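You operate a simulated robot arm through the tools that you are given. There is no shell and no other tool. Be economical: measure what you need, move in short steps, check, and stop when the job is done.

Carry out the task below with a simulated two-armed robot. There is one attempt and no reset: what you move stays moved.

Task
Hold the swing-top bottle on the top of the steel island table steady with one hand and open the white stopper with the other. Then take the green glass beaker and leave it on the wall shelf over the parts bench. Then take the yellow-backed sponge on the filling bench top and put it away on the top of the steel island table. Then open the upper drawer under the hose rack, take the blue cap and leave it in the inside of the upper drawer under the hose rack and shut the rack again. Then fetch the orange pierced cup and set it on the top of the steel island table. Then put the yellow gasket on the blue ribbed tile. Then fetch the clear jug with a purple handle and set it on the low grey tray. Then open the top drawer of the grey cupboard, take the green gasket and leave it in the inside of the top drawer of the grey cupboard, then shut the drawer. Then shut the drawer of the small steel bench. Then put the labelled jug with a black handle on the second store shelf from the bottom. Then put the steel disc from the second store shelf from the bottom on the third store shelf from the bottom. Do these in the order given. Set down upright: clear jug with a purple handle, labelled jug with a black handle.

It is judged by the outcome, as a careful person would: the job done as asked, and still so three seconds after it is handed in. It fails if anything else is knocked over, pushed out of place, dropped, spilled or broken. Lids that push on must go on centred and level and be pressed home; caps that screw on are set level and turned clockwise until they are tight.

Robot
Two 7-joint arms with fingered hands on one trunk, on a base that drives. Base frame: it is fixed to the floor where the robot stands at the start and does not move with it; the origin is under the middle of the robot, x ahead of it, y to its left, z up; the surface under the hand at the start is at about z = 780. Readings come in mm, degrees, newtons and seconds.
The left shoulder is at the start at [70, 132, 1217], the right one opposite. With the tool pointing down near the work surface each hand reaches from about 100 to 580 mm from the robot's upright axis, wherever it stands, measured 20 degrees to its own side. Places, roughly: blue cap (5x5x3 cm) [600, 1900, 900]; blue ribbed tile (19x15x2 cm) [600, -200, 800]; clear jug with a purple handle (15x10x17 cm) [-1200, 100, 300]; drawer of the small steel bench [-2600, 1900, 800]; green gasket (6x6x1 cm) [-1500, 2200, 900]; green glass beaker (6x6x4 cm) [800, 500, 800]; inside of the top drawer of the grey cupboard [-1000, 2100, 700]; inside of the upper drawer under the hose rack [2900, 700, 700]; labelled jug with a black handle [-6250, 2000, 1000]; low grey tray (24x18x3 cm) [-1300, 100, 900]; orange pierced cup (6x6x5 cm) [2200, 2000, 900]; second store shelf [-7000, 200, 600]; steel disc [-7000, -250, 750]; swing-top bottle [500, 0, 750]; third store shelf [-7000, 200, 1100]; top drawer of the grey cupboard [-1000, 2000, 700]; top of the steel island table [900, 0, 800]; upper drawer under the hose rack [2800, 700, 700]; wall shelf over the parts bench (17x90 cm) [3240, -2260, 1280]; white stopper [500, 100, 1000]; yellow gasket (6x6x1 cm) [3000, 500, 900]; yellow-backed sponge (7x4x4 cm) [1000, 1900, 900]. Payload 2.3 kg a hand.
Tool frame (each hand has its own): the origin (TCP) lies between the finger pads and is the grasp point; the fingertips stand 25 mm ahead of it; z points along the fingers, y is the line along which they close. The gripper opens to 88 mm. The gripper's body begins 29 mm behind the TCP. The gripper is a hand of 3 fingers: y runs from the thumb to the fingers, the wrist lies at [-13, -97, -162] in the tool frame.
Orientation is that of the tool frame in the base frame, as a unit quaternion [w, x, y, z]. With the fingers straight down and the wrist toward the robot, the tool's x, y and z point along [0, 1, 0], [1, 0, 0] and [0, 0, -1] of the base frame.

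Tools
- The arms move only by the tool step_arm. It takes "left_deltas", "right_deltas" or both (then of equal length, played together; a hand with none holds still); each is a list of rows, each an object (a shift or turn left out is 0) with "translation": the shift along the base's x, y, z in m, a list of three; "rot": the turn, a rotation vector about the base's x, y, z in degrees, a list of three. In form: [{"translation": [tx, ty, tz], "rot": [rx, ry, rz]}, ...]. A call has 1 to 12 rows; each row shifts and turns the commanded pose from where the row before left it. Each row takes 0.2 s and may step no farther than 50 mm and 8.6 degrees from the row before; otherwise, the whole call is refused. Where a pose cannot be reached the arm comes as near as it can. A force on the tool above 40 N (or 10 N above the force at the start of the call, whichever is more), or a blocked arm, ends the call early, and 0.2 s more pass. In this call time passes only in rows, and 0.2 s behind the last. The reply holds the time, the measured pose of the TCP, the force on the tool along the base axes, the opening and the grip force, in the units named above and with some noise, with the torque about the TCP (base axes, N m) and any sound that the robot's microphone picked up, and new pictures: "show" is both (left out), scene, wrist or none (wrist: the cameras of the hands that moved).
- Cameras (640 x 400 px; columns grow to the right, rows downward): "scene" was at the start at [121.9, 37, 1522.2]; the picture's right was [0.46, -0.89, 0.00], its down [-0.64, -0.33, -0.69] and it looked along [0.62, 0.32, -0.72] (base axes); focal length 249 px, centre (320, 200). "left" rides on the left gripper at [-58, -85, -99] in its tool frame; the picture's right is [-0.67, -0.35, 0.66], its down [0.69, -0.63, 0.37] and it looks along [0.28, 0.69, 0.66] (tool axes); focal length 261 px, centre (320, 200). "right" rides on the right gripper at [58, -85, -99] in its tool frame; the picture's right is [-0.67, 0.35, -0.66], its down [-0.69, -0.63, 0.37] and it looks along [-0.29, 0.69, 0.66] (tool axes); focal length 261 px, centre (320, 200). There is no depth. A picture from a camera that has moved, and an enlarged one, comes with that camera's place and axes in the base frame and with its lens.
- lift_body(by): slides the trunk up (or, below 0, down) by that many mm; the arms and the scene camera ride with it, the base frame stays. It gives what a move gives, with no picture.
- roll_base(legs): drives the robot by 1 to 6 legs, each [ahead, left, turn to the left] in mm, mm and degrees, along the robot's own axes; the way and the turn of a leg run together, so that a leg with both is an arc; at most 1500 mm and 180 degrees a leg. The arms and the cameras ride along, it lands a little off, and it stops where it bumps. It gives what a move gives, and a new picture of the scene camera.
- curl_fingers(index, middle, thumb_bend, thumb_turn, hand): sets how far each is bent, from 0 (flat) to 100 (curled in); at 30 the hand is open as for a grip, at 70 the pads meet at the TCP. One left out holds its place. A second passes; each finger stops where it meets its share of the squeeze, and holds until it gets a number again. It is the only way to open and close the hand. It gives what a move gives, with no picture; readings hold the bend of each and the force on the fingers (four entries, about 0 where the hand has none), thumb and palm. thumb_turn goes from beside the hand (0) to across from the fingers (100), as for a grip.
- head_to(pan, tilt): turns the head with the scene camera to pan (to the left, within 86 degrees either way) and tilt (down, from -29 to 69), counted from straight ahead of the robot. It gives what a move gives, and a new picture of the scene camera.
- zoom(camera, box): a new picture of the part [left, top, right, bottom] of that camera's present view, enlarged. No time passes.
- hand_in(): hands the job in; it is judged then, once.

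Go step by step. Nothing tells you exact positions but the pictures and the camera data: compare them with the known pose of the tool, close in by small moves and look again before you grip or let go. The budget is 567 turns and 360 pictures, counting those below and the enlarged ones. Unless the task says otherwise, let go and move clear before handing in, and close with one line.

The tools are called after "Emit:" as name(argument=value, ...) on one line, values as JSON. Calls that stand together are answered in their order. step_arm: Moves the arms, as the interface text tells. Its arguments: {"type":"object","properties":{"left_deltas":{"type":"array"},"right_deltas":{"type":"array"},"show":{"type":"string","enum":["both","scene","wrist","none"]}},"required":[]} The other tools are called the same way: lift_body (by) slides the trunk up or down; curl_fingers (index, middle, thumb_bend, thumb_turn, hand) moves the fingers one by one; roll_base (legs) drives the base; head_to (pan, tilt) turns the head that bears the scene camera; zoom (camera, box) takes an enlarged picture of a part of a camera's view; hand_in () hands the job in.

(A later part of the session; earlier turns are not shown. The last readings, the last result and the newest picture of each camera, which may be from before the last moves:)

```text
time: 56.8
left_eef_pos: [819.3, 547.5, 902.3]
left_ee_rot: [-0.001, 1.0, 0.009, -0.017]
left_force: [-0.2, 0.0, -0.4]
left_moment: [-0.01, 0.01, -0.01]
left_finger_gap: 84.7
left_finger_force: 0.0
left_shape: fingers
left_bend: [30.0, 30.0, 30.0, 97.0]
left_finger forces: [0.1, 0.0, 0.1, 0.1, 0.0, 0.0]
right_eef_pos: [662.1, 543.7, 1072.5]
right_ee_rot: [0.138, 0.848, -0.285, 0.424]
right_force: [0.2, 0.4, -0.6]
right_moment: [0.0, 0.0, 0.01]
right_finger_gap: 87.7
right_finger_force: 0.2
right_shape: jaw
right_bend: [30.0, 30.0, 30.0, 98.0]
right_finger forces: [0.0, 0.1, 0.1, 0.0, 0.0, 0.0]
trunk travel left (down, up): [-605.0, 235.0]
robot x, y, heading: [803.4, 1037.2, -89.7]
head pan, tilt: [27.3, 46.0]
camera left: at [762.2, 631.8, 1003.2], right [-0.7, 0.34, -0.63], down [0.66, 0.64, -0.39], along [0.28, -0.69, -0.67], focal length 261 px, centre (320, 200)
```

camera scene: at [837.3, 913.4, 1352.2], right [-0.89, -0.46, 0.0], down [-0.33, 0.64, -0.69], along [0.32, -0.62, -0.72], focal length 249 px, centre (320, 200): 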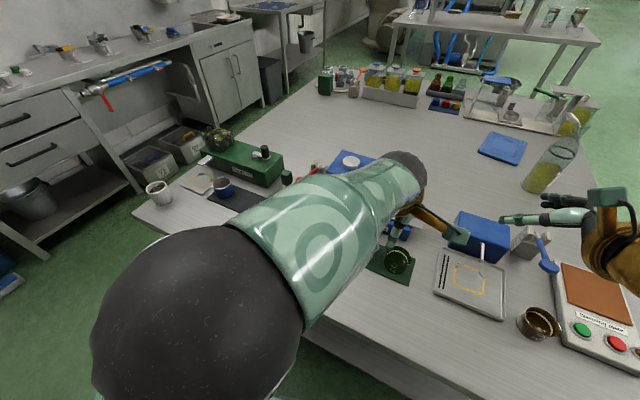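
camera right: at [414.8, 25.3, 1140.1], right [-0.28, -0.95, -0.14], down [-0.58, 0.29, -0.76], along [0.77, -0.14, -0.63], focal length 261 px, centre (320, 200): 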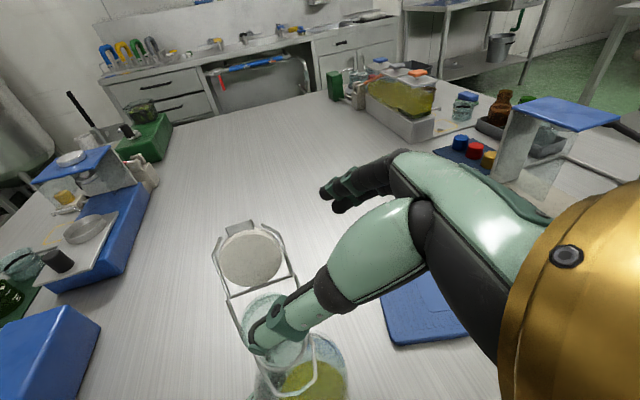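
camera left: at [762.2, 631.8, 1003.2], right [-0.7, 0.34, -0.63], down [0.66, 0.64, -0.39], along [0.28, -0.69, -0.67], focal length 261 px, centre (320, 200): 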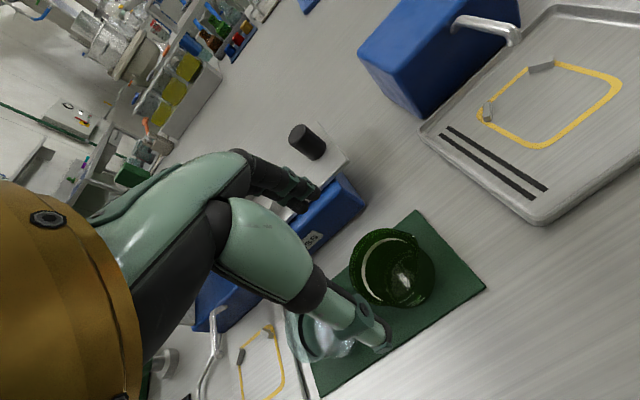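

Emit:
step_arm(left_deltas=[{"translation": [-0.008, 0.003, -0.03]}, {"translation": [0, 0, -0.03]}, {"translation": [0, 0, -0.02]}], show="both")

```text
time: 57.6
left_eef_pos: [807.7, 555.5, 819.3]
left_ee_rot: [0.001, 1.0, -0.001, -0.002]
left_force: [0.2, -0.1, 0.7]
left_moment: [-0.02, -0.01, -0.02]
left_finger_gap: 84.9
left_finger_force: 0.8
left_shape: fingers
left_bend: [30.0, 30.0, 30.0, 97.0]
left_finger forces: [0.8, 0.0, 0.0, 0.0, 0.0, 0.0]
right_eef_pos: [661.4, 545.0, 1074.3]
right_ee_rot: [0.138, 0.849, -0.285, 0.423]
right_force: [-1.5, -0.2, 0.4]
right_moment: [0.0, 0.0, 0.03]
right_finger_gap: 87.9
right_finger_force: 0.0
right_shape: jaw
right_bend: [30.0, 30.0, 30.0, 98.0]
right_finger forces: [0.0, 0.0, 0.1, 0.0, 0.0, 0.0]
trunk travel left (down, up): [-605.0, 235.0]
robot x, y, heading: [801.6, 1034.1, -89.9]
head pan, tilt: [27.3, 46.0]
camera scene: at [838.6, 913.9, 1352.2], right [-0.89, -0.46, 0.0], down [-0.33, 0.64, -0.69], along [0.32, -0.62, -0.72], focal length 249 px, centre (320, 200)
camera left: at [749.5, 640.2, 918.0], right [-0.67, 0.35, -0.65], down [0.69, 0.63, -0.37], along [0.28, -0.7, -0.66], focal length 261 px, centre (320, 200)
```

scene: 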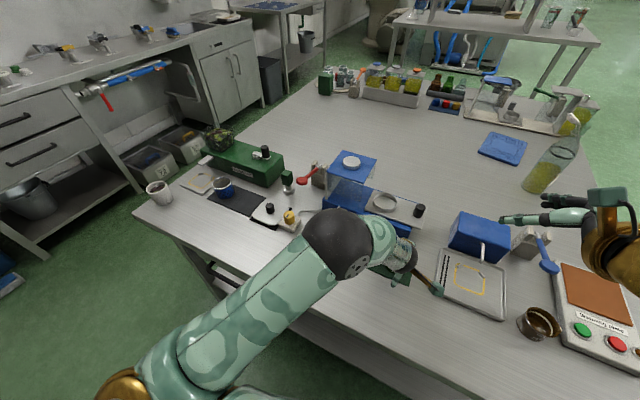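
left: 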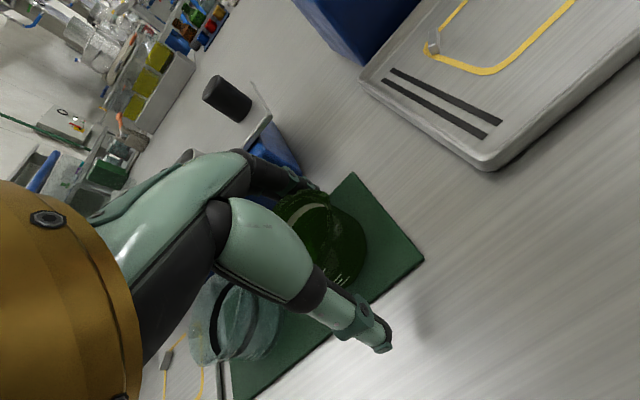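

Emit:
step_arm(left_deltas=[{"translation": [0.003, -0.005, 0]}], show="none")

Emit:
curl_fingers(hand="left", index=55, middle=55, thumb_bend=55)

Emit:
step_arm(left_deltas=[{"translation": [0, 0, 0.03]}, {"translation": [0, 0, 0.04]}], show="wrist")

```text
time: 58.0
left_eef_pos: [810.0, 549.1, 820.3]
left_ee_rot: [0.0, 1.0, -0.002, -0.004]
left_force: [0.6, -0.5, 0.4]
left_moment: [0.01, 0.01, 0.01]
left_finger_gap: 84.7
left_finger_force: 0.1
left_shape: fingers
left_bend: [30.0, 30.0, 30.0, 97.0]
left_finger forces: [0.0, 0.1, 0.0, 0.0, 0.0, 0.0]
right_eef_pos: [663.4, 544.0, 1073.3]
right_ee_rot: [0.139, 0.849, -0.285, 0.423]
right_force: [-0.1, 0.1, 1.0]
right_moment: [-0.02, -0.02, 0.02]
right_finger_gap: 87.7
right_finger_force: 0.0
right_shape: jaw
right_bend: [30.0, 30.0, 30.0, 98.0]
right_finger forces: [0.1, 0.0, 0.0, 0.0, 0.1, 0.0]
trunk travel left (down, up): [-605.0, 235.0]
robot x, y, heading: [796.8, 1034.9, -89.8]
head pan, tilt: [27.3, 46.0]
```

```text
time: 59.0
left_eef_pos: [810.3, 550.0, 820.5]
left_ee_rot: [0.001, 1.0, -0.001, -0.003]
left_force: [0.1, -1.7, 1.6]
left_moment: [-0.11, -0.02, -0.02]
left_finger_gap: 44.5
left_finger_force: 8.5
left_shape: fingers
left_bend: [50.0, 49.0, 49.0, 97.0]
left_finger forces: [3.7, 5.0, 0.1, 0.0, 7.6, 0.0]
right_eef_pos: [661.9, 545.4, 1072.6]
right_ee_rot: [0.14, 0.848, -0.285, 0.424]
right_force: [0.9, -0.6, -0.2]
right_moment: [0.03, 0.06, 0.01]
right_finger_gap: 88.2
right_finger_force: 0.0
right_shape: jaw
right_bend: [30.0, 30.0, 30.0, 98.0]
right_finger forces: [0.0, 0.0, 0.0, 0.0, 0.0, 0.0]
trunk travel left (down, up): [-605.0, 235.0]
robot x, y, heading: [802.9, 1034.0, -89.7]
head pan, tilt: [27.3, 46.0]
```

```text
time: 59.6
left_eef_pos: [811.5, 549.3, 891.5]
left_ee_rot: [0.0, 1.0, 0.0, -0.004]
left_force: [-0.2, 0.7, -0.3]
left_moment: [0.0, -0.01, 0.01]
left_finger_gap: 44.3
left_finger_force: 8.0
left_shape: fingers
left_bend: [50.0, 50.0, 49.0, 97.0]
left_finger forces: [3.2, 4.2, 0.1, 0.0, 7.8, 0.0]
right_eef_pos: [662.2, 544.5, 1074.2]
right_ee_rot: [0.139, 0.849, -0.286, 0.423]
right_force: [-0.1, -0.7, -0.6]
right_moment: [0.01, -0.02, -0.03]
right_finger_gap: 88.0
right_finger_force: 0.1
right_shape: jaw
right_bend: [30.0, 30.0, 30.0, 98.0]
right_finger forces: [0.0, 0.0, 0.0, 0.0, 0.0, 0.1]
trunk travel left (down, up): [-605.0, 235.0]
robot x, y, heading: [800.6, 1035.0, -89.8]
head pan, tilt: [27.3, 46.0]
camera left: at [753.2, 635.3, 989.8], right [-0.67, 0.35, -0.65], down [0.68, 0.63, -0.37], along [0.28, -0.7, -0.66], focal length 261 px, centre (320, 200)
```

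left: 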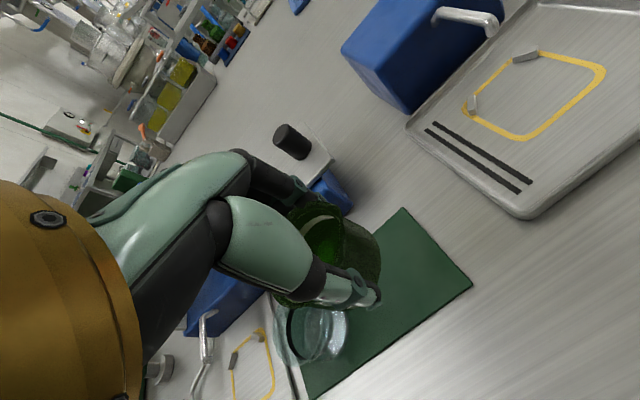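

The beaker is held and lifted. I'll raise it, back away from the island and look down the aisle beyond it.

Emit:
step_arm(left_deltas=[{"translation": [0.02, 0.02, 0.05]}, {"translation": [0.02, 0.02, 0.04]}, {"translation": [0, 0.03, 0.03]}], show="none")

Emit:
roll_base(legs=[[-190, 0, 0], [0, 1000, 0]])

Emit:
head_to(pan=0, tilt=20)

Emit:
head_to(pan=60, tilt=20)

```text
refused: row 1 steps farther than a row can; nothing moved
```

```text
time: 65.9
left_eef_pos: [1806.5, 752.0, 891.6]
left_ee_rot: [0.0, 1.0, 0.006, -0.004]
left_force: [0.0, -0.2, -0.5]
left_moment: [-0.01, 0.01, 0.0]
left_finger_gap: 44.2
left_finger_force: 7.8
left_shape: fingers
left_bend: [50.0, 50.0, 49.0, 97.0]
left_finger forces: [3.1, 4.4, 0.1, 0.0, 7.8, 0.1]
right_eef_pos: [1658.1, 744.8, 1073.1]
right_ee_rot: [0.135, 0.851, -0.279, 0.425]
right_force: [0.1, 0.3, -1.2]
right_moment: [0.02, -0.03, -0.03]
right_finger_gap: 88.1
right_finger_force: 0.1
right_shape: jaw
right_bend: [30.0, 30.0, 30.0, 98.0]
right_finger forces: [0.1, 0.0, 0.0, 0.0, 0.0, 0.1]
trunk travel left (down, up): [-605.0, 235.0]
robot x, y, heading: [1788.5, 1240.4, -88.8]
head pan, tilt: [27.3, 46.0]
camera scene: at [1828.0, 1116.9, 1352.2], right [-0.88, -0.48, 0.0], down [-0.34, 0.63, -0.69], along [0.33, -0.61, -0.72], focal length 249 px, centre (320, 200)
```

scene: 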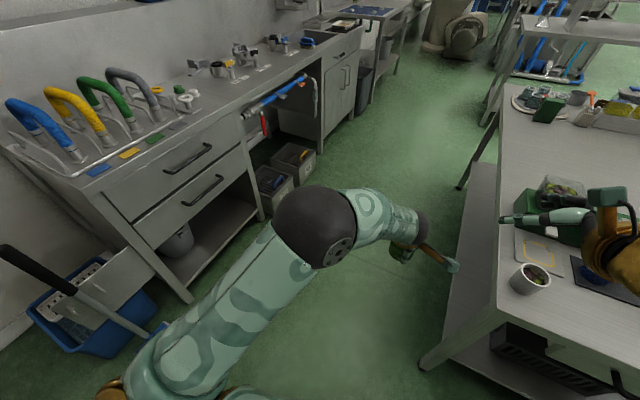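

```text
time: 66.8
left_eef_pos: [1807.0, 752.8, 891.2]
left_ee_rot: [0.0, 1.0, 0.007, -0.003]
left_force: [-0.3, 0.5, 0.0]
left_moment: [0.01, 0.03, -0.01]
left_finger_gap: 44.3
left_finger_force: 7.4
left_shape: fingers
left_bend: [50.0, 50.0, 49.0, 97.0]
left_finger forces: [3.1, 4.2, 0.1, 0.0, 7.7, 0.0]
right_eef_pos: [1657.7, 744.8, 1074.3]
right_ee_rot: [0.136, 0.851, -0.278, 0.424]
right_force: [-1.1, -0.5, -0.5]
right_moment: [0.04, -0.03, -0.01]
right_finger_gap: 87.5
right_finger_force: 0.1
right_shape: jaw
right_bend: [30.0, 30.0, 30.0, 98.0]
right_finger forces: [0.0, 0.1, 0.0, 0.0, 0.0, 0.1]
trunk travel left (down, up): [-605.0, 235.0]
robot x, y, heading: [1790.0, 1238.1, -89.0]
head pan, tilt: [0.0, 20.0]
camera scene: at [1792.0, 1094.6, 1392.2], right [-1.0, -0.02, 0.0], down [-0.01, 0.34, -0.94], along [0.02, -0.94, -0.34], focal length 249 px, centre (320, 200)
```

scene: 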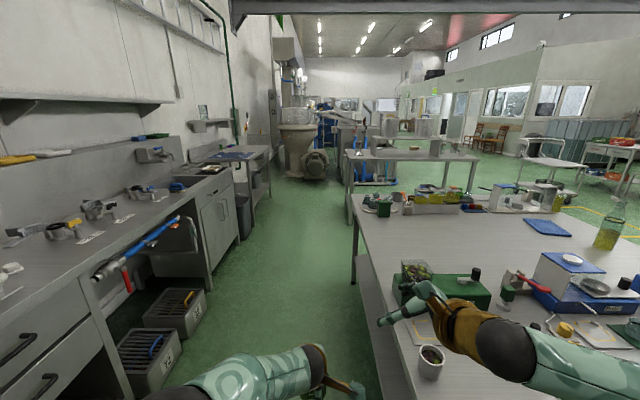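

```text
time: 68.1
left_eef_pos: [1806.4, 751.5, 891.4]
left_ee_rot: [0.0, 1.0, 0.007, -0.003]
left_force: [-0.6, 0.3, -0.6]
left_moment: [0.0, 0.02, 0.0]
left_finger_gap: 44.1
left_finger_force: 8.5
left_shape: fingers
left_bend: [50.0, 50.0, 49.0, 97.0]
left_finger forces: [3.1, 4.3, 0.0, 0.0, 7.8, 0.0]
right_eef_pos: [1658.5, 744.7, 1073.2]
right_ee_rot: [0.135, 0.851, -0.279, 0.424]
right_force: [-0.2, -0.4, -0.2]
right_moment: [0.0, -0.01, 0.02]
right_finger_gap: 88.1
right_finger_force: 0.0
right_shape: jaw
right_bend: [30.0, 30.0, 30.0, 98.0]
right_finger forces: [0.1, 0.1, 0.1, 0.1, 0.1, 0.0]
trunk travel left (down, up): [-605.0, 235.0]
robot x, y, heading: [1788.9, 1239.0, -89.1]
head pan, tilt: [60.0, 20.0]
camera scene: at [1871.5, 1142.6, 1392.3], right [-0.48, -0.88, 0.0], down [-0.3, 0.17, -0.94], along [0.82, -0.45, -0.34], focal length 249 px, centre (320, 200)
```

scene: 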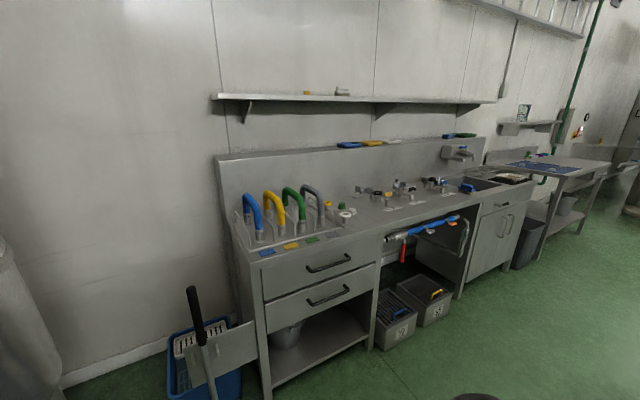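

The parts bench with its small wall shelf is at the far end on the left, around y -2200. I'll drive down the aisle in the middle.

Emit:
step_arm(left_deltas=[{"translation": [0.0, 0.02, 0.04]}, {"translation": [0.0, 0.02, 0.04]}, {"translation": [0, 0.02, 0.04]}], show="none")

Emit:
roll_base(legs=[[0, 310, -1], [1500, 0, 0], [1300, 0, 0]])

Emit:
head_to(pan=40, tilt=15)

```text
time: 68.9
left_eef_pos: [1805.2, 812.9, 1011.0]
left_ee_rot: [0.001, 1.0, 0.007, -0.003]
left_force: [-0.6, 0.8, -0.4]
left_moment: [-0.01, 0.02, -0.02]
left_finger_gap: 44.0
left_finger_force: 7.3
left_shape: fingers
left_bend: [51.0, 50.0, 49.0, 97.0]
left_finger forces: [3.1, 4.2, 0.0, 0.0, 7.5, 0.1]
right_eef_pos: [1658.6, 746.7, 1074.4]
right_ee_rot: [0.136, 0.851, -0.279, 0.425]
right_force: [-0.6, 0.9, 0.0]
right_moment: [-0.03, 0.0, 0.0]
right_finger_gap: 88.0
right_finger_force: 0.0
right_shape: jaw
right_bend: [30.0, 30.0, 30.0, 98.0]
right_finger forces: [0.0, 0.0, 0.1, 0.0, 0.0, 0.0]
trunk travel left (down, up): [-605.0, 235.0]
robot x, y, heading: [1788.9, 1238.5, -88.8]
head pan, tilt: [60.0, 20.0]
```

```text
time: 84.2
left_eef_pos: [2098.9, -1984.2, 1010.1]
left_ee_rot: [0.001, 1.0, -0.003, -0.004]
left_force: [0.2, -0.2, -0.4]
left_moment: [-0.01, 0.0, 0.03]
left_finger_gap: 44.0
left_finger_force: 7.3
left_shape: fingers
left_bend: [51.0, 50.0, 49.0, 97.0]
left_finger forces: [2.9, 4.2, 0.0, 0.0, 7.3, 0.0]
right_eef_pos: [1950.0, -2047.9, 1073.5]
right_ee_rot: [0.14, 0.848, -0.287, 0.423]
right_force: [0.1, 0.1, 0.0]
right_moment: [-0.05, 0.04, -0.02]
right_finger_gap: 88.0
right_finger_force: 0.1
right_shape: jaw
right_bend: [30.0, 30.0, 30.0, 98.0]
right_finger forces: [0.1, 0.0, 0.0, 0.0, 0.1, 0.0]
trunk travel left (down, up): [-605.0, 235.0]
robot x, y, heading: [2091.7, -1556.9, -89.9]
head pan, tilt: [60.0, 20.0]
camera scene: at [2170.3, -1654.7, 1392.3], right [-0.5, -0.87, 0.0], down [-0.3, 0.17, -0.94], along [0.81, -0.47, -0.34], focal length 249 px, centre (320, 200)
```

scene: 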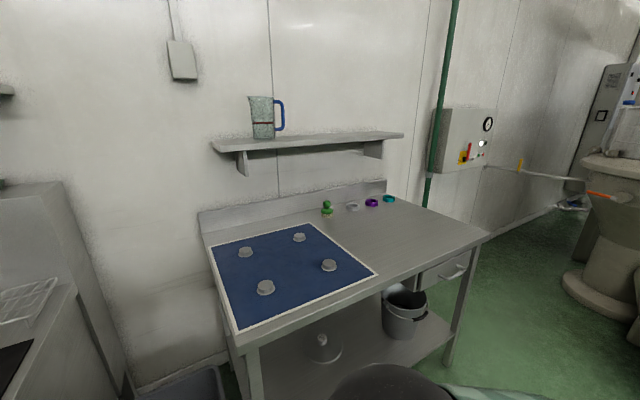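

```text
time: 85.0
left_eef_pos: [2097.0, -1985.3, 1010.0]
left_ee_rot: [0.001, 1.0, -0.003, -0.003]
left_force: [-0.5, 0.8, -0.2]
left_moment: [0.02, 0.03, 0.0]
left_finger_gap: 43.7
left_finger_force: 6.8
left_shape: fingers
left_bend: [51.0, 50.0, 49.0, 97.0]
left_finger forces: [3.0, 4.2, 0.0, 0.0, 7.2, 0.0]
right_eef_pos: [1948.7, -2048.8, 1073.5]
right_ee_rot: [0.14, 0.848, -0.287, 0.422]
right_force: [-0.2, 0.1, 0.6]
right_moment: [-0.02, 0.0, -0.01]
right_finger_gap: 87.7
right_finger_force: 0.1
right_shape: jaw
right_bend: [30.0, 30.0, 30.0, 98.0]
right_finger forces: [0.0, 0.0, 0.1, 0.0, 0.0, 0.0]
trunk travel left (down, up): [-605.0, 235.0]
robot x, y, heading: [2087.8, -1555.3, -90.1]
head pan, tilt: [40.0, 15.0]
camera scene: at [2149.8, -1679.9, 1400.4], right [-0.76, -0.64, 0.0], down [-0.17, 0.2, -0.97], along [0.62, -0.74, -0.26], focal length 249 px, centre (320, 200)
```

scene: 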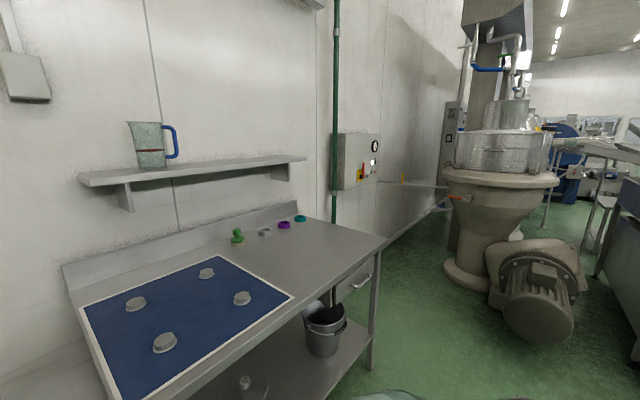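

The shelf front is roughly x 3155 with the bench front about x 2680, so reaching in will be tight. I'll approach the bench turned about 40° so the left shoulder leads.

Emit:
roll_base(legs=[[620, 0, 0], [0, 220, 0], [0, 0, 40]])

Emit:
lift_body(by=120)

Emit:
head_to(pan=50, tilt=35)

```text
time: 91.7
left_eef_pos: [2592.0, -2501.5, 1009.6]
left_ee_rot: [0.002, 0.94, 0.341, -0.003]
left_force: [0.3, 0.6, -0.6]
left_moment: [-0.01, -0.02, -0.02]
left_finger_gap: 43.9
left_finger_force: 6.4
left_shape: fingers
left_bend: [51.0, 50.0, 49.0, 97.0]
left_finger forces: [2.8, 4.2, 0.0, 0.0, 7.1, 0.1]
right_eef_pos: [2519.9, -2647.1, 1073.0]
right_ee_rot: [-0.014, 0.895, 0.023, 0.445]
right_force: [0.3, -0.4, -0.4]
right_moment: [0.02, 0.02, -0.01]
right_finger_gap: 87.8
right_finger_force: 0.1
right_shape: jaw
right_bend: [30.0, 30.0, 30.0, 98.0]
right_finger forces: [0.0, 0.0, 0.0, 0.0, 0.1, 0.1]
trunk travel left (down, up): [-605.0, 235.0]
robot x, y, heading: [2311.0, -2183.2, -49.7]
head pan, tilt: [40.0, 15.0]
camera scene: at [2435.5, -2236.0, 1400.5], right [-0.17, -0.99, 0.0], down [-0.26, 0.04, -0.97], along [0.95, -0.16, -0.26], focal length 249 px, centre (320, 200)
```

scene: 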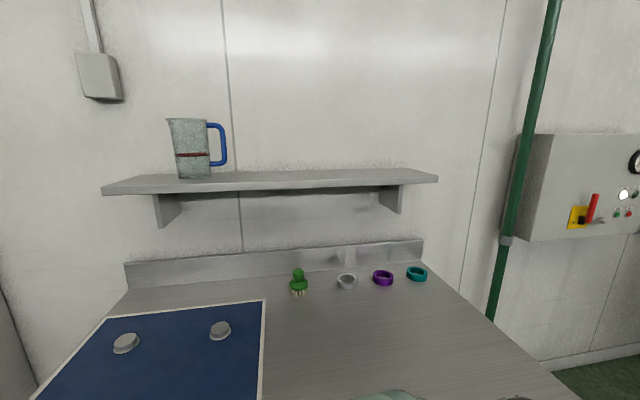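

```text
time: 93.2
left_eef_pos: [2594.3, -2502.6, 1130.2]
left_ee_rot: [0.001, 0.94, 0.342, -0.003]
left_force: [0.0, 0.5, -1.5]
left_moment: [0.02, 0.03, 0.01]
left_finger_gap: 43.8
left_finger_force: 7.5
left_shape: fingers
left_bend: [51.0, 50.0, 49.0, 97.0]
left_finger forces: [2.8, 4.1, 0.1, 0.0, 7.1, 0.0]
right_eef_pos: [2519.8, -2646.2, 1192.7]
right_ee_rot: [-0.015, 0.895, 0.022, 0.446]
right_force: [-0.5, 0.0, 0.0]
right_moment: [0.01, -0.01, -0.02]
right_finger_gap: 87.8
right_finger_force: 0.1
right_shape: jaw
right_bend: [30.0, 30.0, 30.0, 98.0]
right_finger forces: [0.1, 0.0, 0.0, 0.0, 0.1, 0.0]
trunk travel left (down, up): [-725.0, 115.0]
robot x, y, heading: [2314.2, -2182.7, -49.8]
head pan, tilt: [40.0, 15.0]
```

```text
time: 94.0
left_eef_pos: [2593.4, -2502.3, 1131.4]
left_ee_rot: [0.001, 0.94, 0.341, -0.003]
left_force: [0.3, -0.3, -0.5]
left_moment: [0.0, -0.01, 0.01]
left_finger_gap: 43.7
left_finger_force: 7.1
left_shape: fingers
left_bend: [51.0, 50.0, 49.0, 97.0]
left_finger forces: [2.8, 4.1, 0.0, 0.0, 7.1, 0.1]
right_eef_pos: [2520.9, -2645.8, 1192.5]
right_ee_rot: [-0.015, 0.895, 0.022, 0.445]
right_force: [0.0, 0.7, 0.0]
right_moment: [0.04, 0.03, -0.01]
right_finger_gap: 88.0
right_finger_force: 0.1
right_shape: jaw
right_bend: [30.0, 30.0, 30.0, 98.0]
right_finger forces: [0.0, 0.0, 0.1, 0.0, 0.0, 0.0]
trunk travel left (down, up): [-725.0, 115.0]
robot x, y, heading: [2308.2, -2180.8, -49.7]
head pan, tilt: [50.0, 35.0]
camera scene: at [2431.6, -2219.8, 1488.5], right [0.0, -1.0, 0.0], down [-0.57, 0.0, -0.82], along [0.82, 0.0, -0.57], focal length 249 px, centre (320, 200)
```

scene: 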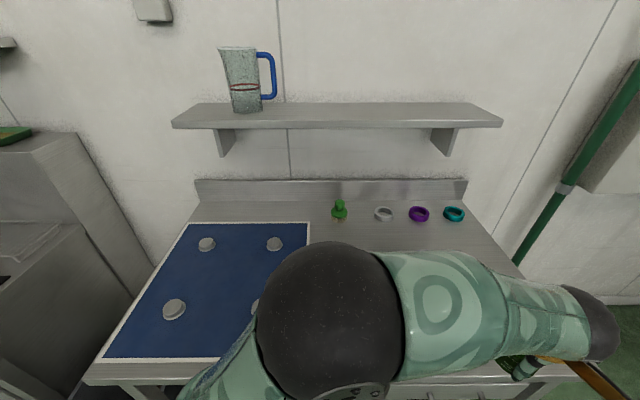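

Emit:
zoom(camera="scene", box=[160, 80, 520, 170])

```text
1.78 times, centred on (340, 125) of scene
camera zoom: at [2431.6, -2219.8, 1488.5], right [0.0, -1.0, 0.0], down [-0.57, 0.0, -0.82], along [0.82, 0.0, -0.57], focal length 442 px, centre (284, 333)
```

zoom: 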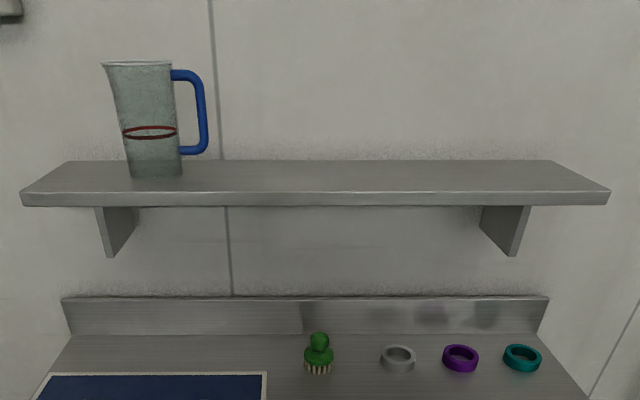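

The shelf is 3111–3287 in x at z 1280, and the bench front is x 2666. I'll raise the trunk fully and edge closer.

Emit:
lift_body(by=115)

Emit:
roll_base(legs=[[45, 54, 0]])

```text
time: 95.5
left_eef_pos: [2593.7, -2501.5, 1245.6]
left_ee_rot: [0.001, 0.94, 0.341, -0.003]
left_force: [-0.1, 1.2, 0.3]
left_moment: [-0.01, -0.04, 0.02]
left_finger_gap: 43.6
left_finger_force: 6.8
left_shape: fingers
left_bend: [51.0, 50.0, 49.0, 97.0]
left_finger forces: [2.7, 4.1, 0.0, 0.1, 7.0, 0.0]
right_eef_pos: [2520.2, -2645.8, 1307.7]
right_ee_rot: [-0.014, 0.895, 0.023, 0.445]
right_force: [0.9, -0.4, -0.3]
right_moment: [0.03, 0.0, 0.0]
right_finger_gap: 87.9
right_finger_force: 0.1
right_shape: jaw
right_bend: [30.0, 30.0, 30.0, 98.0]
right_finger forces: [0.0, 0.0, 0.0, 0.0, 0.0, 0.0]
trunk travel left (down, up): [-840.0, 0.0]
robot x, y, heading: [2310.8, -2180.3, -49.6]
head pan, tilt: [50.0, 35.0]
```

```text
time: 96.5
left_eef_pos: [2651.4, -2501.9, 1247.2]
left_ee_rot: [0.003, 0.94, 0.342, 0.002]
left_force: [-0.2, 0.3, -1.2]
left_moment: [0.0, -0.02, -0.01]
left_finger_gap: 43.6
left_finger_force: 6.9
left_shape: fingers
left_bend: [51.0, 50.0, 49.0, 97.0]
left_finger forces: [2.9, 4.1, 0.1, 0.0, 7.1, 0.0]
right_eef_pos: [2579.3, -2646.1, 1310.4]
right_ee_rot: [-0.013, 0.893, 0.021, 0.449]
right_force: [-0.2, 0.4, 0.0]
right_moment: [0.0, -0.03, 0.03]
right_finger_gap: 87.9
right_finger_force: 0.0
right_shape: jaw
right_bend: [30.0, 30.0, 30.0, 98.0]
right_finger forces: [0.0, 0.0, 0.0, 0.0, 0.0, 0.0]
trunk travel left (down, up): [-840.0, 0.0]
robot x, y, heading: [2379.8, -2182.3, -50.0]
head pan, tilt: [50.0, 35.0]
camera scene: at [2487.9, -2219.4, 1604.4], right [0.0, -1.0, 0.0], down [-0.57, 0.0, -0.82], along [0.82, 0.0, -0.57], focal length 249 px, centre (320, 200)
```

scene: 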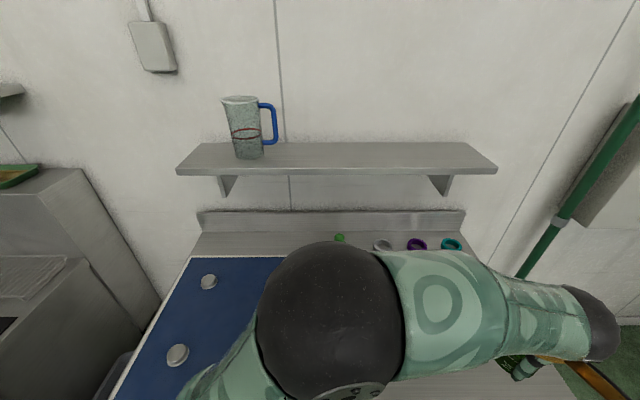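

Emit:
roll_base(legs=[[38, 46, 0]])

```text
time: 97.4
left_eef_pos: [2711.8, -2501.3, 1247.7]
left_ee_rot: [0.003, 0.94, 0.34, 0.001]
left_force: [-0.9, 0.7, -0.2]
left_moment: [0.01, -0.03, 0.01]
left_finger_gap: 43.7
left_finger_force: 6.5
left_shape: fingers
left_bend: [51.0, 50.0, 49.0, 97.0]
left_finger forces: [2.8, 4.1, 0.1, 0.0, 7.1, 0.1]
right_eef_pos: [2640.2, -2646.1, 1308.6]
right_ee_rot: [-0.013, 0.893, 0.021, 0.448]
right_force: [-0.4, -0.4, 0.1]
right_moment: [0.0, -0.02, 0.04]
right_finger_gap: 87.8
right_finger_force: 0.1
right_shape: jaw
right_bend: [30.0, 30.0, 30.0, 98.0]
right_finger forces: [0.1, 0.0, 0.1, 0.0, 0.0, 0.0]
trunk travel left (down, up): [-840.0, 0.0]
robot x, y, heading: [2436.0, -2182.3, -49.7]
head pan, tilt: [50.0, 35.0]
camera scene: at [2549.5, -2218.9, 1604.3], right [0.0, -1.0, 0.0], down [-0.57, 0.0, -0.82], along [0.82, 0.0, -0.57], focal length 249 px, centre (320, 200)
```

scene: 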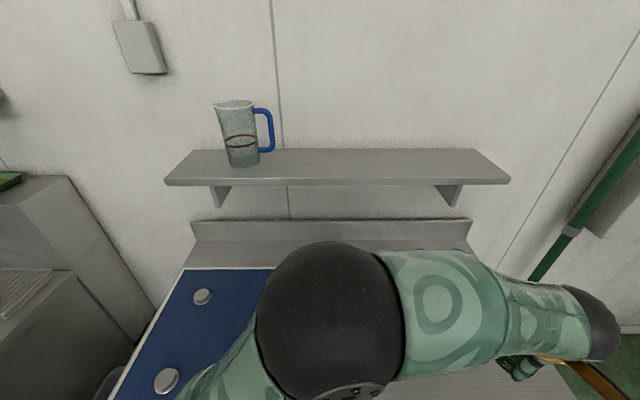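

No bump, gap about 230 mm. Now I'll swing the left hand round so it points over the shelf at y ≈ -2200 and raise it.

Emit:
step_arm(left_deltas=[{"translation": [0.02, 0.033, 0.016], "rot": [0, 0, 8]}, {"translation": [0.02, 0.033, 0.016], "rot": [0, 0, 8]}, {"translation": [0.02, 0.033, 0.016], "rot": [0, 0, 8]}, {"translation": [0.02, 0.033, 0.016], "rot": [0, 0, 8]}, {"translation": [0.02, 0.033, 0.016], "rot": [0, 0, 8]}, {"translation": [0.02, 0.033, 0.016], "rot": [0, 0, 8]}, {"translation": [0.02, 0.033, 0.004]}, {"translation": [0.02, 0.033, 0.0]}, {"translation": [0.02, 0.033, 0.0]}], show="both")

```text
time: 99.4
left_eef_pos: [2901.7, -2201.6, 1344.9]
left_ee_rot: [0.002, 0.72, 0.694, -0.004]
left_force: [0.3, 0.3, -0.6]
left_moment: [0.01, -0.02, 0.0]
left_finger_gap: 43.3
left_finger_force: 6.4
left_shape: fingers
left_bend: [51.0, 50.0, 49.0, 97.0]
left_finger forces: [2.8, 4.2, 0.0, 0.0, 6.8, 0.0]
right_eef_pos: [2648.5, -2644.5, 1308.5]
right_ee_rot: [-0.014, 0.895, 0.021, 0.445]
right_force: [0.1, 1.0, 0.4]
right_moment: [-0.02, 0.0, 0.0]
right_finger_gap: 87.8
right_finger_force: 0.2
right_shape: jaw
right_bend: [30.0, 30.0, 30.0, 98.0]
right_finger forces: [0.0, 0.0, 0.1, 0.0, 0.0, 0.0]
trunk travel left (down, up): [-840.0, 0.0]
robot x, y, heading: [2441.0, -2180.3, -49.8]
head pan, tilt: [50.0, 35.0]
camera scene: at [2561.2, -2216.5, 1603.4], right [0.0, -1.0, 0.0], down [-0.57, 0.0, -0.82], along [0.82, 0.0, -0.57], focal length 249 px, centre (320, 200)
camera left: at [2813.8, -2255.9, 1443.7], right [-0.37, -0.66, -0.65], down [-0.6, 0.71, -0.37], along [0.7, 0.25, -0.66], focal length 261 px, centre (320, 200)
```

scene: 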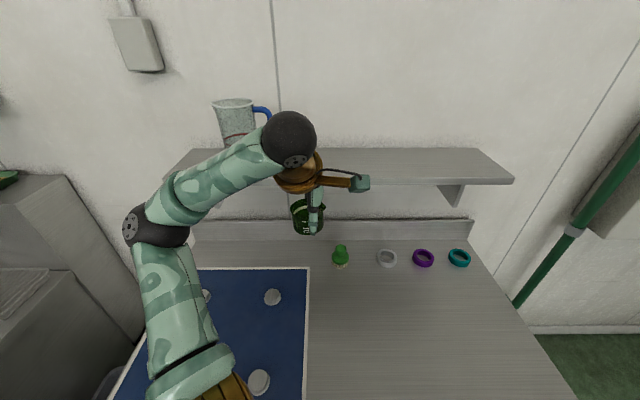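
left: 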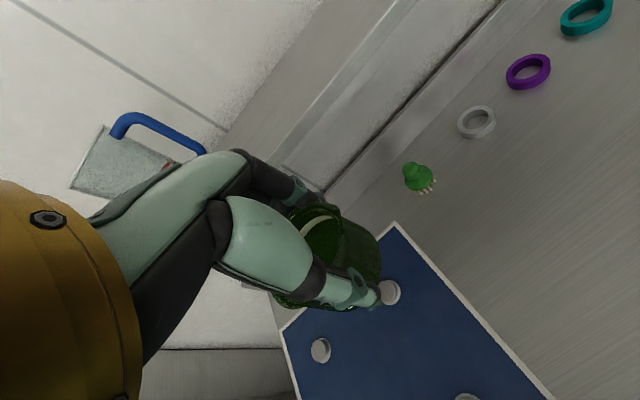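

Emit:
step_arm(left_deltas=[{"translation": [0.045, -0.005, 0.008]}, {"translation": [0.045, -0.005, 0.008]}, {"translation": [0.045, -0.005, 0.0]}, {"translation": [0.045, 0, 0.0]}, {"translation": [0.04, 0, 0.0]}], show="scene")

```text
time: 100.6
left_eef_pos: [3086.4, -2223.1, 1355.4]
left_ee_rot: [0.002, 0.722, 0.692, -0.002]
left_force: [-0.1, -0.3, -0.9]
left_moment: [0.0, -0.03, 0.02]
left_finger_gap: 43.3
left_finger_force: 6.8
left_shape: fingers
left_bend: [51.0, 50.0, 49.0, 97.0]
left_finger forces: [2.7, 4.0, 0.0, 0.0, 6.8, 0.0]
left hand out of reach, approached as far as the arm can: row 5
right_eef_pos: [2649.7, -2646.3, 1308.5]
right_ee_rot: [-0.014, 0.895, 0.021, 0.445]
right_force: [0.4, -0.3, 0.3]
right_moment: [-0.04, -0.01, -0.01]
right_finger_gap: 88.0
right_finger_force: 0.0
right_shape: jaw
right_bend: [30.0, 30.0, 30.0, 98.0]
right_finger forces: [0.0, 0.0, 0.0, 0.1, 0.0, 0.0]
trunk travel left (down, up): [-840.0, 0.0]
robot x, y, heading: [2441.0, -2179.2, -50.2]
head pan, tilt: [50.0, 35.0]
camera scene: at [2561.4, -2219.2, 1603.3], right [0.0, -1.0, 0.0], down [-0.57, 0.0, -0.82], along [0.82, 0.0, -0.57], focal length 249 px, centre (320, 200)
```

scene: 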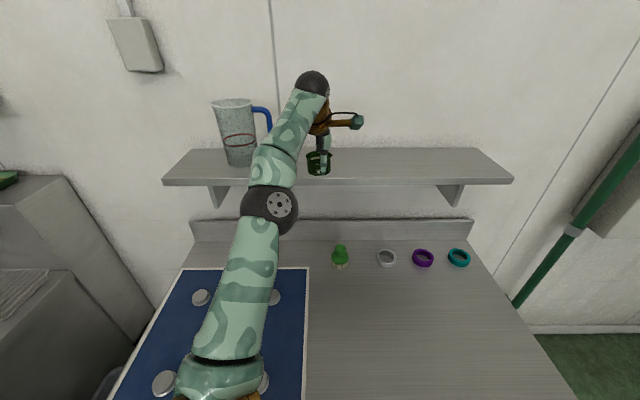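

Reaching straight down I get to x 3086; I need about 60 mm more, so I'll edge the base further in.

Emit:
roll_base(legs=[[37, 44, 0]])

```text
time: 101.6
left_eef_pos: [3132.4, -2220.4, 1362.7]
left_ee_rot: [0.006, 0.721, 0.693, 0.002]
left_force: [-1.0, -0.2, -0.8]
left_moment: [0.07, -0.01, -0.01]
left_finger_gap: 43.4
left_finger_force: 7.0
left_shape: fingers
left_bend: [51.0, 50.0, 49.0, 97.0]
left_finger forces: [2.6, 4.2, 0.0, 0.0, 6.8, 0.0]
right_eef_pos: [2694.1, -2645.8, 1310.9]
right_ee_rot: [-0.014, 0.893, 0.021, 0.448]
right_force: [0.1, 0.2, 0.6]
right_moment: [-0.01, -0.03, 0.03]
right_finger_gap: 88.1
right_finger_force: 0.0
right_shape: jaw
right_bend: [30.0, 30.0, 30.0, 98.0]
right_finger forces: [0.0, 0.0, 0.0, 0.0, 0.1, 0.0]
trunk travel left (down, up): [-840.0, 0.0]
robot x, y, heading: [2495.1, -2179.9, -50.1]
head pan, tilt: [50.0, 35.0]
camera scene: at [2603.8, -2217.6, 1604.5], right [0.0, -1.0, 0.0], down [-0.57, 0.0, -0.82], along [0.82, 0.0, -0.57], focal length 249 px, centre (320, 200)
```

scene: 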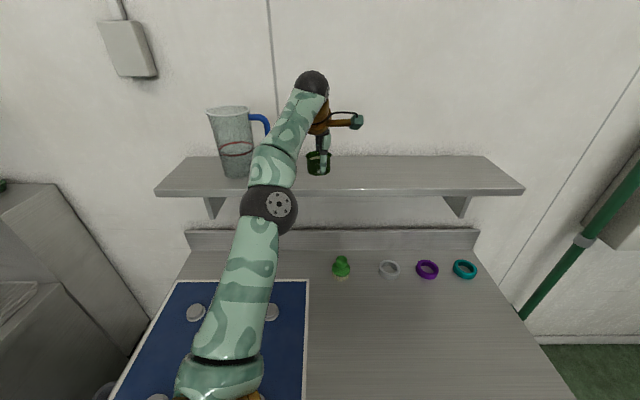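

Emit:
step_arm(left_deltas=[{"translation": [0.012, 0, -0.015]}, {"translation": [0.012, 0, -0.012]}], show="both")

Emit:
zoom(camera="scene", box=[260, 110, 400, 210])

```text
time: 102.2
left_eef_pos: [3155.6, -2221.5, 1332.1]
left_ee_rot: [0.004, 0.72, 0.693, -0.001]
left_force: [0.0, 0.5, -0.4]
left_moment: [-0.01, 0.0, -0.02]
left_finger_gap: 43.7
left_finger_force: 6.9
left_shape: fingers
left_bend: [51.0, 50.0, 49.0, 97.0]
left_finger forces: [2.7, 4.0, 0.1, 0.1, 6.7, 0.0]
left hand out of reach, approached as far as the arm can: row 2
right_eef_pos: [2703.8, -2645.4, 1307.4]
right_ee_rot: [-0.013, 0.895, 0.021, 0.446]
right_force: [0.6, 0.0, 0.2]
right_moment: [-0.02, -0.02, 0.0]
right_finger_gap: 87.8
right_finger_force: 0.0
right_shape: jaw
right_bend: [30.0, 30.0, 30.0, 98.0]
right_finger forces: [0.0, 0.0, 0.0, 0.0, 0.0, 0.0]
trunk travel left (down, up): [-840.0, 0.0]
robot x, y, heading: [2497.4, -2181.3, -49.6]
head pan, tilt: [50.0, 35.0]
camera scene: at [2614.7, -2218.0, 1603.6], right [0.0, -1.0, 0.0], down [-0.57, 0.0, -0.82], along [0.82, 0.0, -0.57], focal length 249 px, centre (320, 200)
camera left: at [3067.4, -2275.1, 1431.5], right [-0.37, -0.66, -0.65], down [-0.6, 0.71, -0.37], along [0.71, 0.25, -0.66], focal length 261 px, centre (320, 200)
```

scene: 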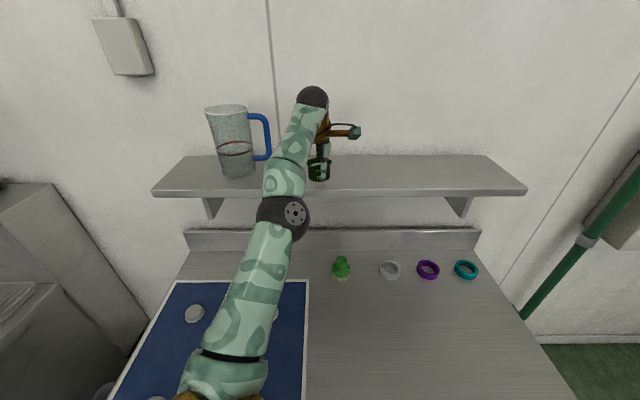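
left: 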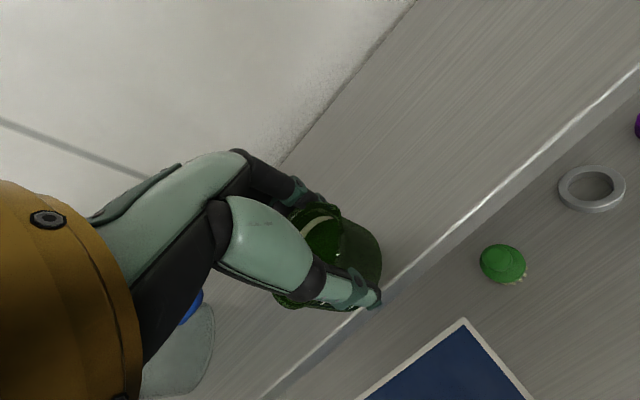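

```text
4.00 times, centred on (330, 160) of scene
camera zoom: at [2614.7, -2218.0, 1603.6], right [0.0, -1.0, 0.0], down [-0.57, 0.0, -0.82], along [0.82, 0.0, -0.57], focal length 995 px, centre (280, 360)
```

zoom: 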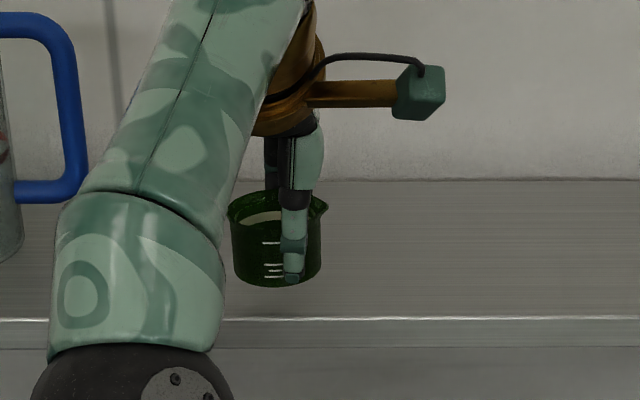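

The beaker is just over the front of the shelf; I want about 25 mm more margin, so one more small base nudge.

Emit:
roll_base(legs=[[18, 22, 0]])

Emit:
step_arm(left_deltas=[{"translation": [0.0, 0, -0.003]}, {"translation": [0.003, 0, -0.003]}], show="wrist")

Emit:
zoom(camera="scene", box=[260, 110, 400, 210])

```text
time: 103.0
left_eef_pos: [3177.5, -2221.5, 1335.9]
left_ee_rot: [0.005, 0.721, 0.693, 0.001]
left_force: [-0.8, 0.1, -1.1]
left_moment: [-0.01, -0.06, 0.01]
left_finger_gap: 43.9
left_finger_force: 6.9
left_shape: fingers
left_bend: [51.0, 50.0, 49.0, 97.0]
left_finger forces: [2.7, 4.0, 0.0, 0.1, 6.8, 0.0]
right_eef_pos: [2725.3, -2646.1, 1309.5]
right_ee_rot: [-0.014, 0.894, 0.022, 0.447]
right_force: [0.5, -1.0, -0.7]
right_moment: [-0.01, -0.02, 0.03]
right_finger_gap: 88.1
right_finger_force: 0.0
right_shape: jaw
right_bend: [30.0, 30.0, 30.0, 98.0]
right_finger forces: [0.0, 0.1, 0.1, 0.0, 0.1, 0.1]
trunk travel left (down, up): [-840.0, 0.0]
robot x, y, heading: [2523.2, -2181.9, -49.6]
head pan, tilt: [50.0, 35.0]
camera scene: at [2636.1, -2217.7, 1604.1], right [0.0, -1.0, 0.0], down [-0.57, 0.0, -0.82], along [0.82, 0.0, -0.57], focal length 249 px, centre (320, 200)
```

scene: 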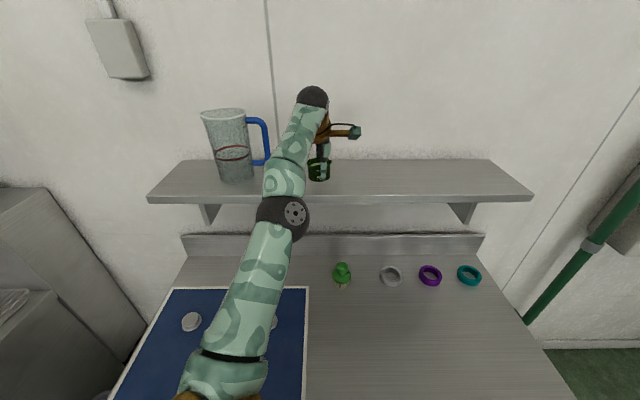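

```text
time: 103.6
left_eef_pos: [3187.3, -2222.3, 1327.1]
left_ee_rot: [0.003, 0.721, 0.693, -0.002]
left_force: [-0.6, 0.2, -0.4]
left_moment: [0.02, -0.01, -0.01]
left_finger_gap: 43.6
left_finger_force: 7.2
left_shape: fingers
left_bend: [51.0, 50.0, 49.0, 97.0]
left_finger forces: [2.6, 4.2, 0.1, 0.1, 6.8, 0.1]
right_eef_pos: [2732.6, -2644.1, 1308.5]
right_ee_rot: [-0.014, 0.895, 0.022, 0.446]
right_force: [-0.1, 0.4, 1.1]
right_moment: [-0.02, -0.01, -0.02]
right_finger_gap: 87.8
right_finger_force: 0.1
right_shape: jaw
right_bend: [30.0, 30.0, 30.0, 98.0]
right_finger forces: [0.0, 0.0, 0.1, 0.0, 0.0, 0.0]
trunk travel left (down, up): [-840.0, 0.0]
robot x, y, heading: [2523.3, -2179.9, -50.1]
head pan, tilt: [50.0, 35.0]
camera left: at [3099.5, -2274.9, 1425.0], right [-0.37, -0.66, -0.65], down [-0.6, 0.71, -0.37], along [0.71, 0.25, -0.66], focal length 261 px, centre (320, 200)
```

left: 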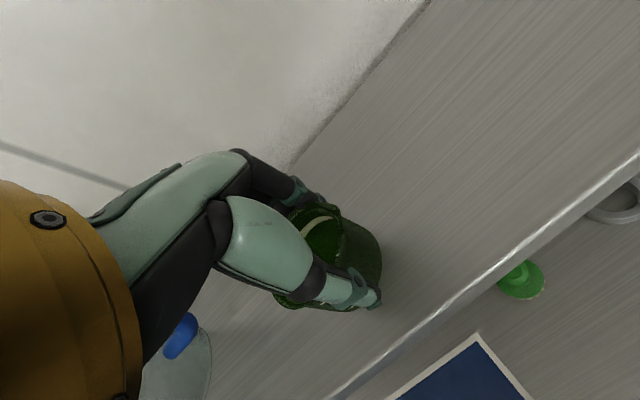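

```text
4.00 times, centred on (330, 160) of scene
camera zoom: at [2643.7, -2217.6, 1603.5], right [0.0, -1.0, 0.0], down [-0.57, 0.0, -0.82], along [0.82, 0.0, -0.57], focal length 995 px, centre (280, 360)
```

zoom: 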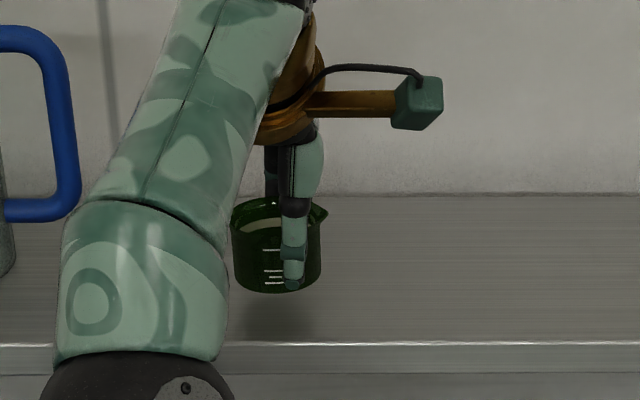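

Well over the shelf now. Lowering gently until the base touches.

Emit:
step_arm(left_deltas=[{"translation": [0, 0, -0.003]}, {"translation": [0, 0, -0.003]}, {"translation": [0, 0, -0.002]}], show="none")

Emit:
zoom(camera="scene", box=[260, 110, 400, 210])

```text
time: 104.4
left_eef_pos: [3190.1, -2221.3, 1319.6]
left_ee_rot: [0.002, 0.721, 0.693, -0.002]
left_force: [-0.2, -0.7, -0.6]
left_moment: [-0.06, 0.01, -0.04]
left_finger_gap: 43.3
left_finger_force: 7.1
left_shape: fingers
left_bend: [51.0, 50.0, 49.0, 97.0]
left_finger forces: [2.7, 4.1, 0.0, 0.0, 6.7, 0.1]
right_eef_pos: [2732.2, -2645.4, 1309.1]
right_ee_rot: [-0.013, 0.896, 0.021, 0.444]
right_force: [0.0, -0.2, 0.4]
right_moment: [-0.02, -0.02, 0.01]
right_finger_gap: 88.1
right_finger_force: 0.1
right_shape: jaw
right_bend: [30.0, 30.0, 30.0, 98.0]
right_finger forces: [0.0, 0.0, 0.0, 0.0, 0.0, 0.0]
trunk travel left (down, up): [-840.0, 0.0]
robot x, y, heading: [2521.1, -2179.2, -49.7]
head pan, tilt: [50.0, 35.0]
```

```text
4.00 times, centred on (330, 160) of scene
camera zoom: at [2644.1, -2217.6, 1603.5], right [0.0, -1.0, 0.0], down [-0.57, 0.0, -0.82], along [0.82, 0.0, -0.57], focal length 995 px, centre (280, 360)
```

zoom: 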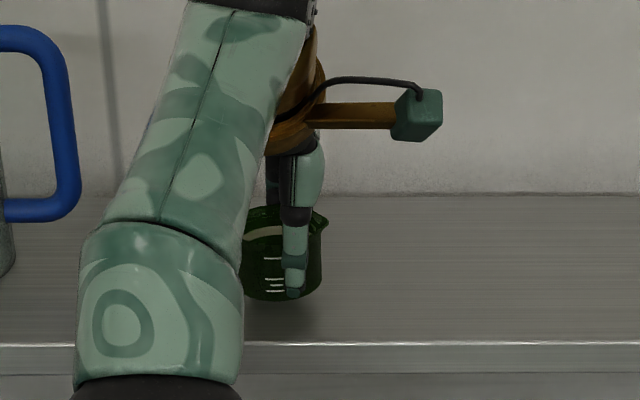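

Emit:
step_arm(left_deltas=[{"translation": [0, 0, -0.002]}, {"translation": [0, 0, -0.002]}, {"translation": [0, 0, -0.002]}, {"translation": [0, 0, -0.002]}], show="none")

Emit:
zoom(camera="scene", box=[260, 110, 400, 210])

```text
time: 105.4
left_eef_pos: [3192.8, -2222.7, 1312.3]
left_ee_rot: [0.002, 0.72, 0.694, -0.003]
left_force: [0.4, 0.4, -1.1]
left_moment: [-0.01, -0.01, 0.03]
left_finger_gap: 43.4
left_finger_force: 6.7
left_shape: fingers
left_bend: [51.0, 50.0, 49.0, 97.0]
left_finger forces: [2.6, 4.1, 0.0, 0.1, 6.8, 0.1]
left hand out of reach, approached as far as the arm can: row 1
right_eef_pos: [2733.0, -2645.5, 1307.9]
right_ee_rot: [-0.013, 0.895, 0.021, 0.445]
right_force: [1.2, 0.2, 0.3]
right_moment: [0.02, -0.02, -0.06]
right_finger_gap: 87.9
right_finger_force: 0.1
right_shape: jaw
right_bend: [30.0, 30.0, 30.0, 98.0]
right_finger forces: [0.1, 0.0, 0.1, 0.0, 0.0, 0.0]
trunk travel left (down, up): [-840.0, 0.0]
robot x, y, heading: [2520.6, -2179.1, -50.1]
head pan, tilt: [50.0, 35.0]
```

```text
4.00 times, centred on (330, 160) of scene
camera zoom: at [2645.2, -2218.0, 1603.4], right [0.0, -1.0, 0.0], down [-0.57, 0.0, -0.82], along [0.82, 0.0, -0.57], focal length 995 px, centre (280, 360)
```

zoom: 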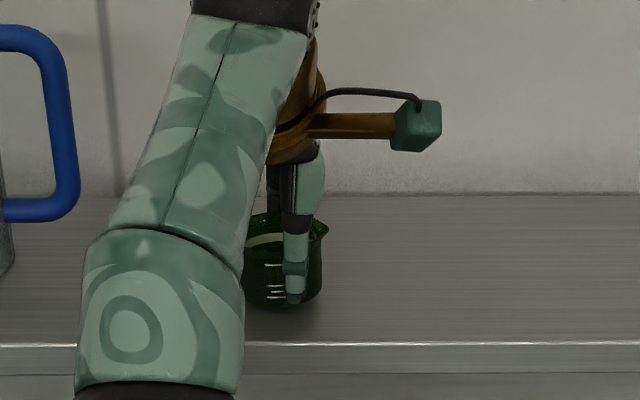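

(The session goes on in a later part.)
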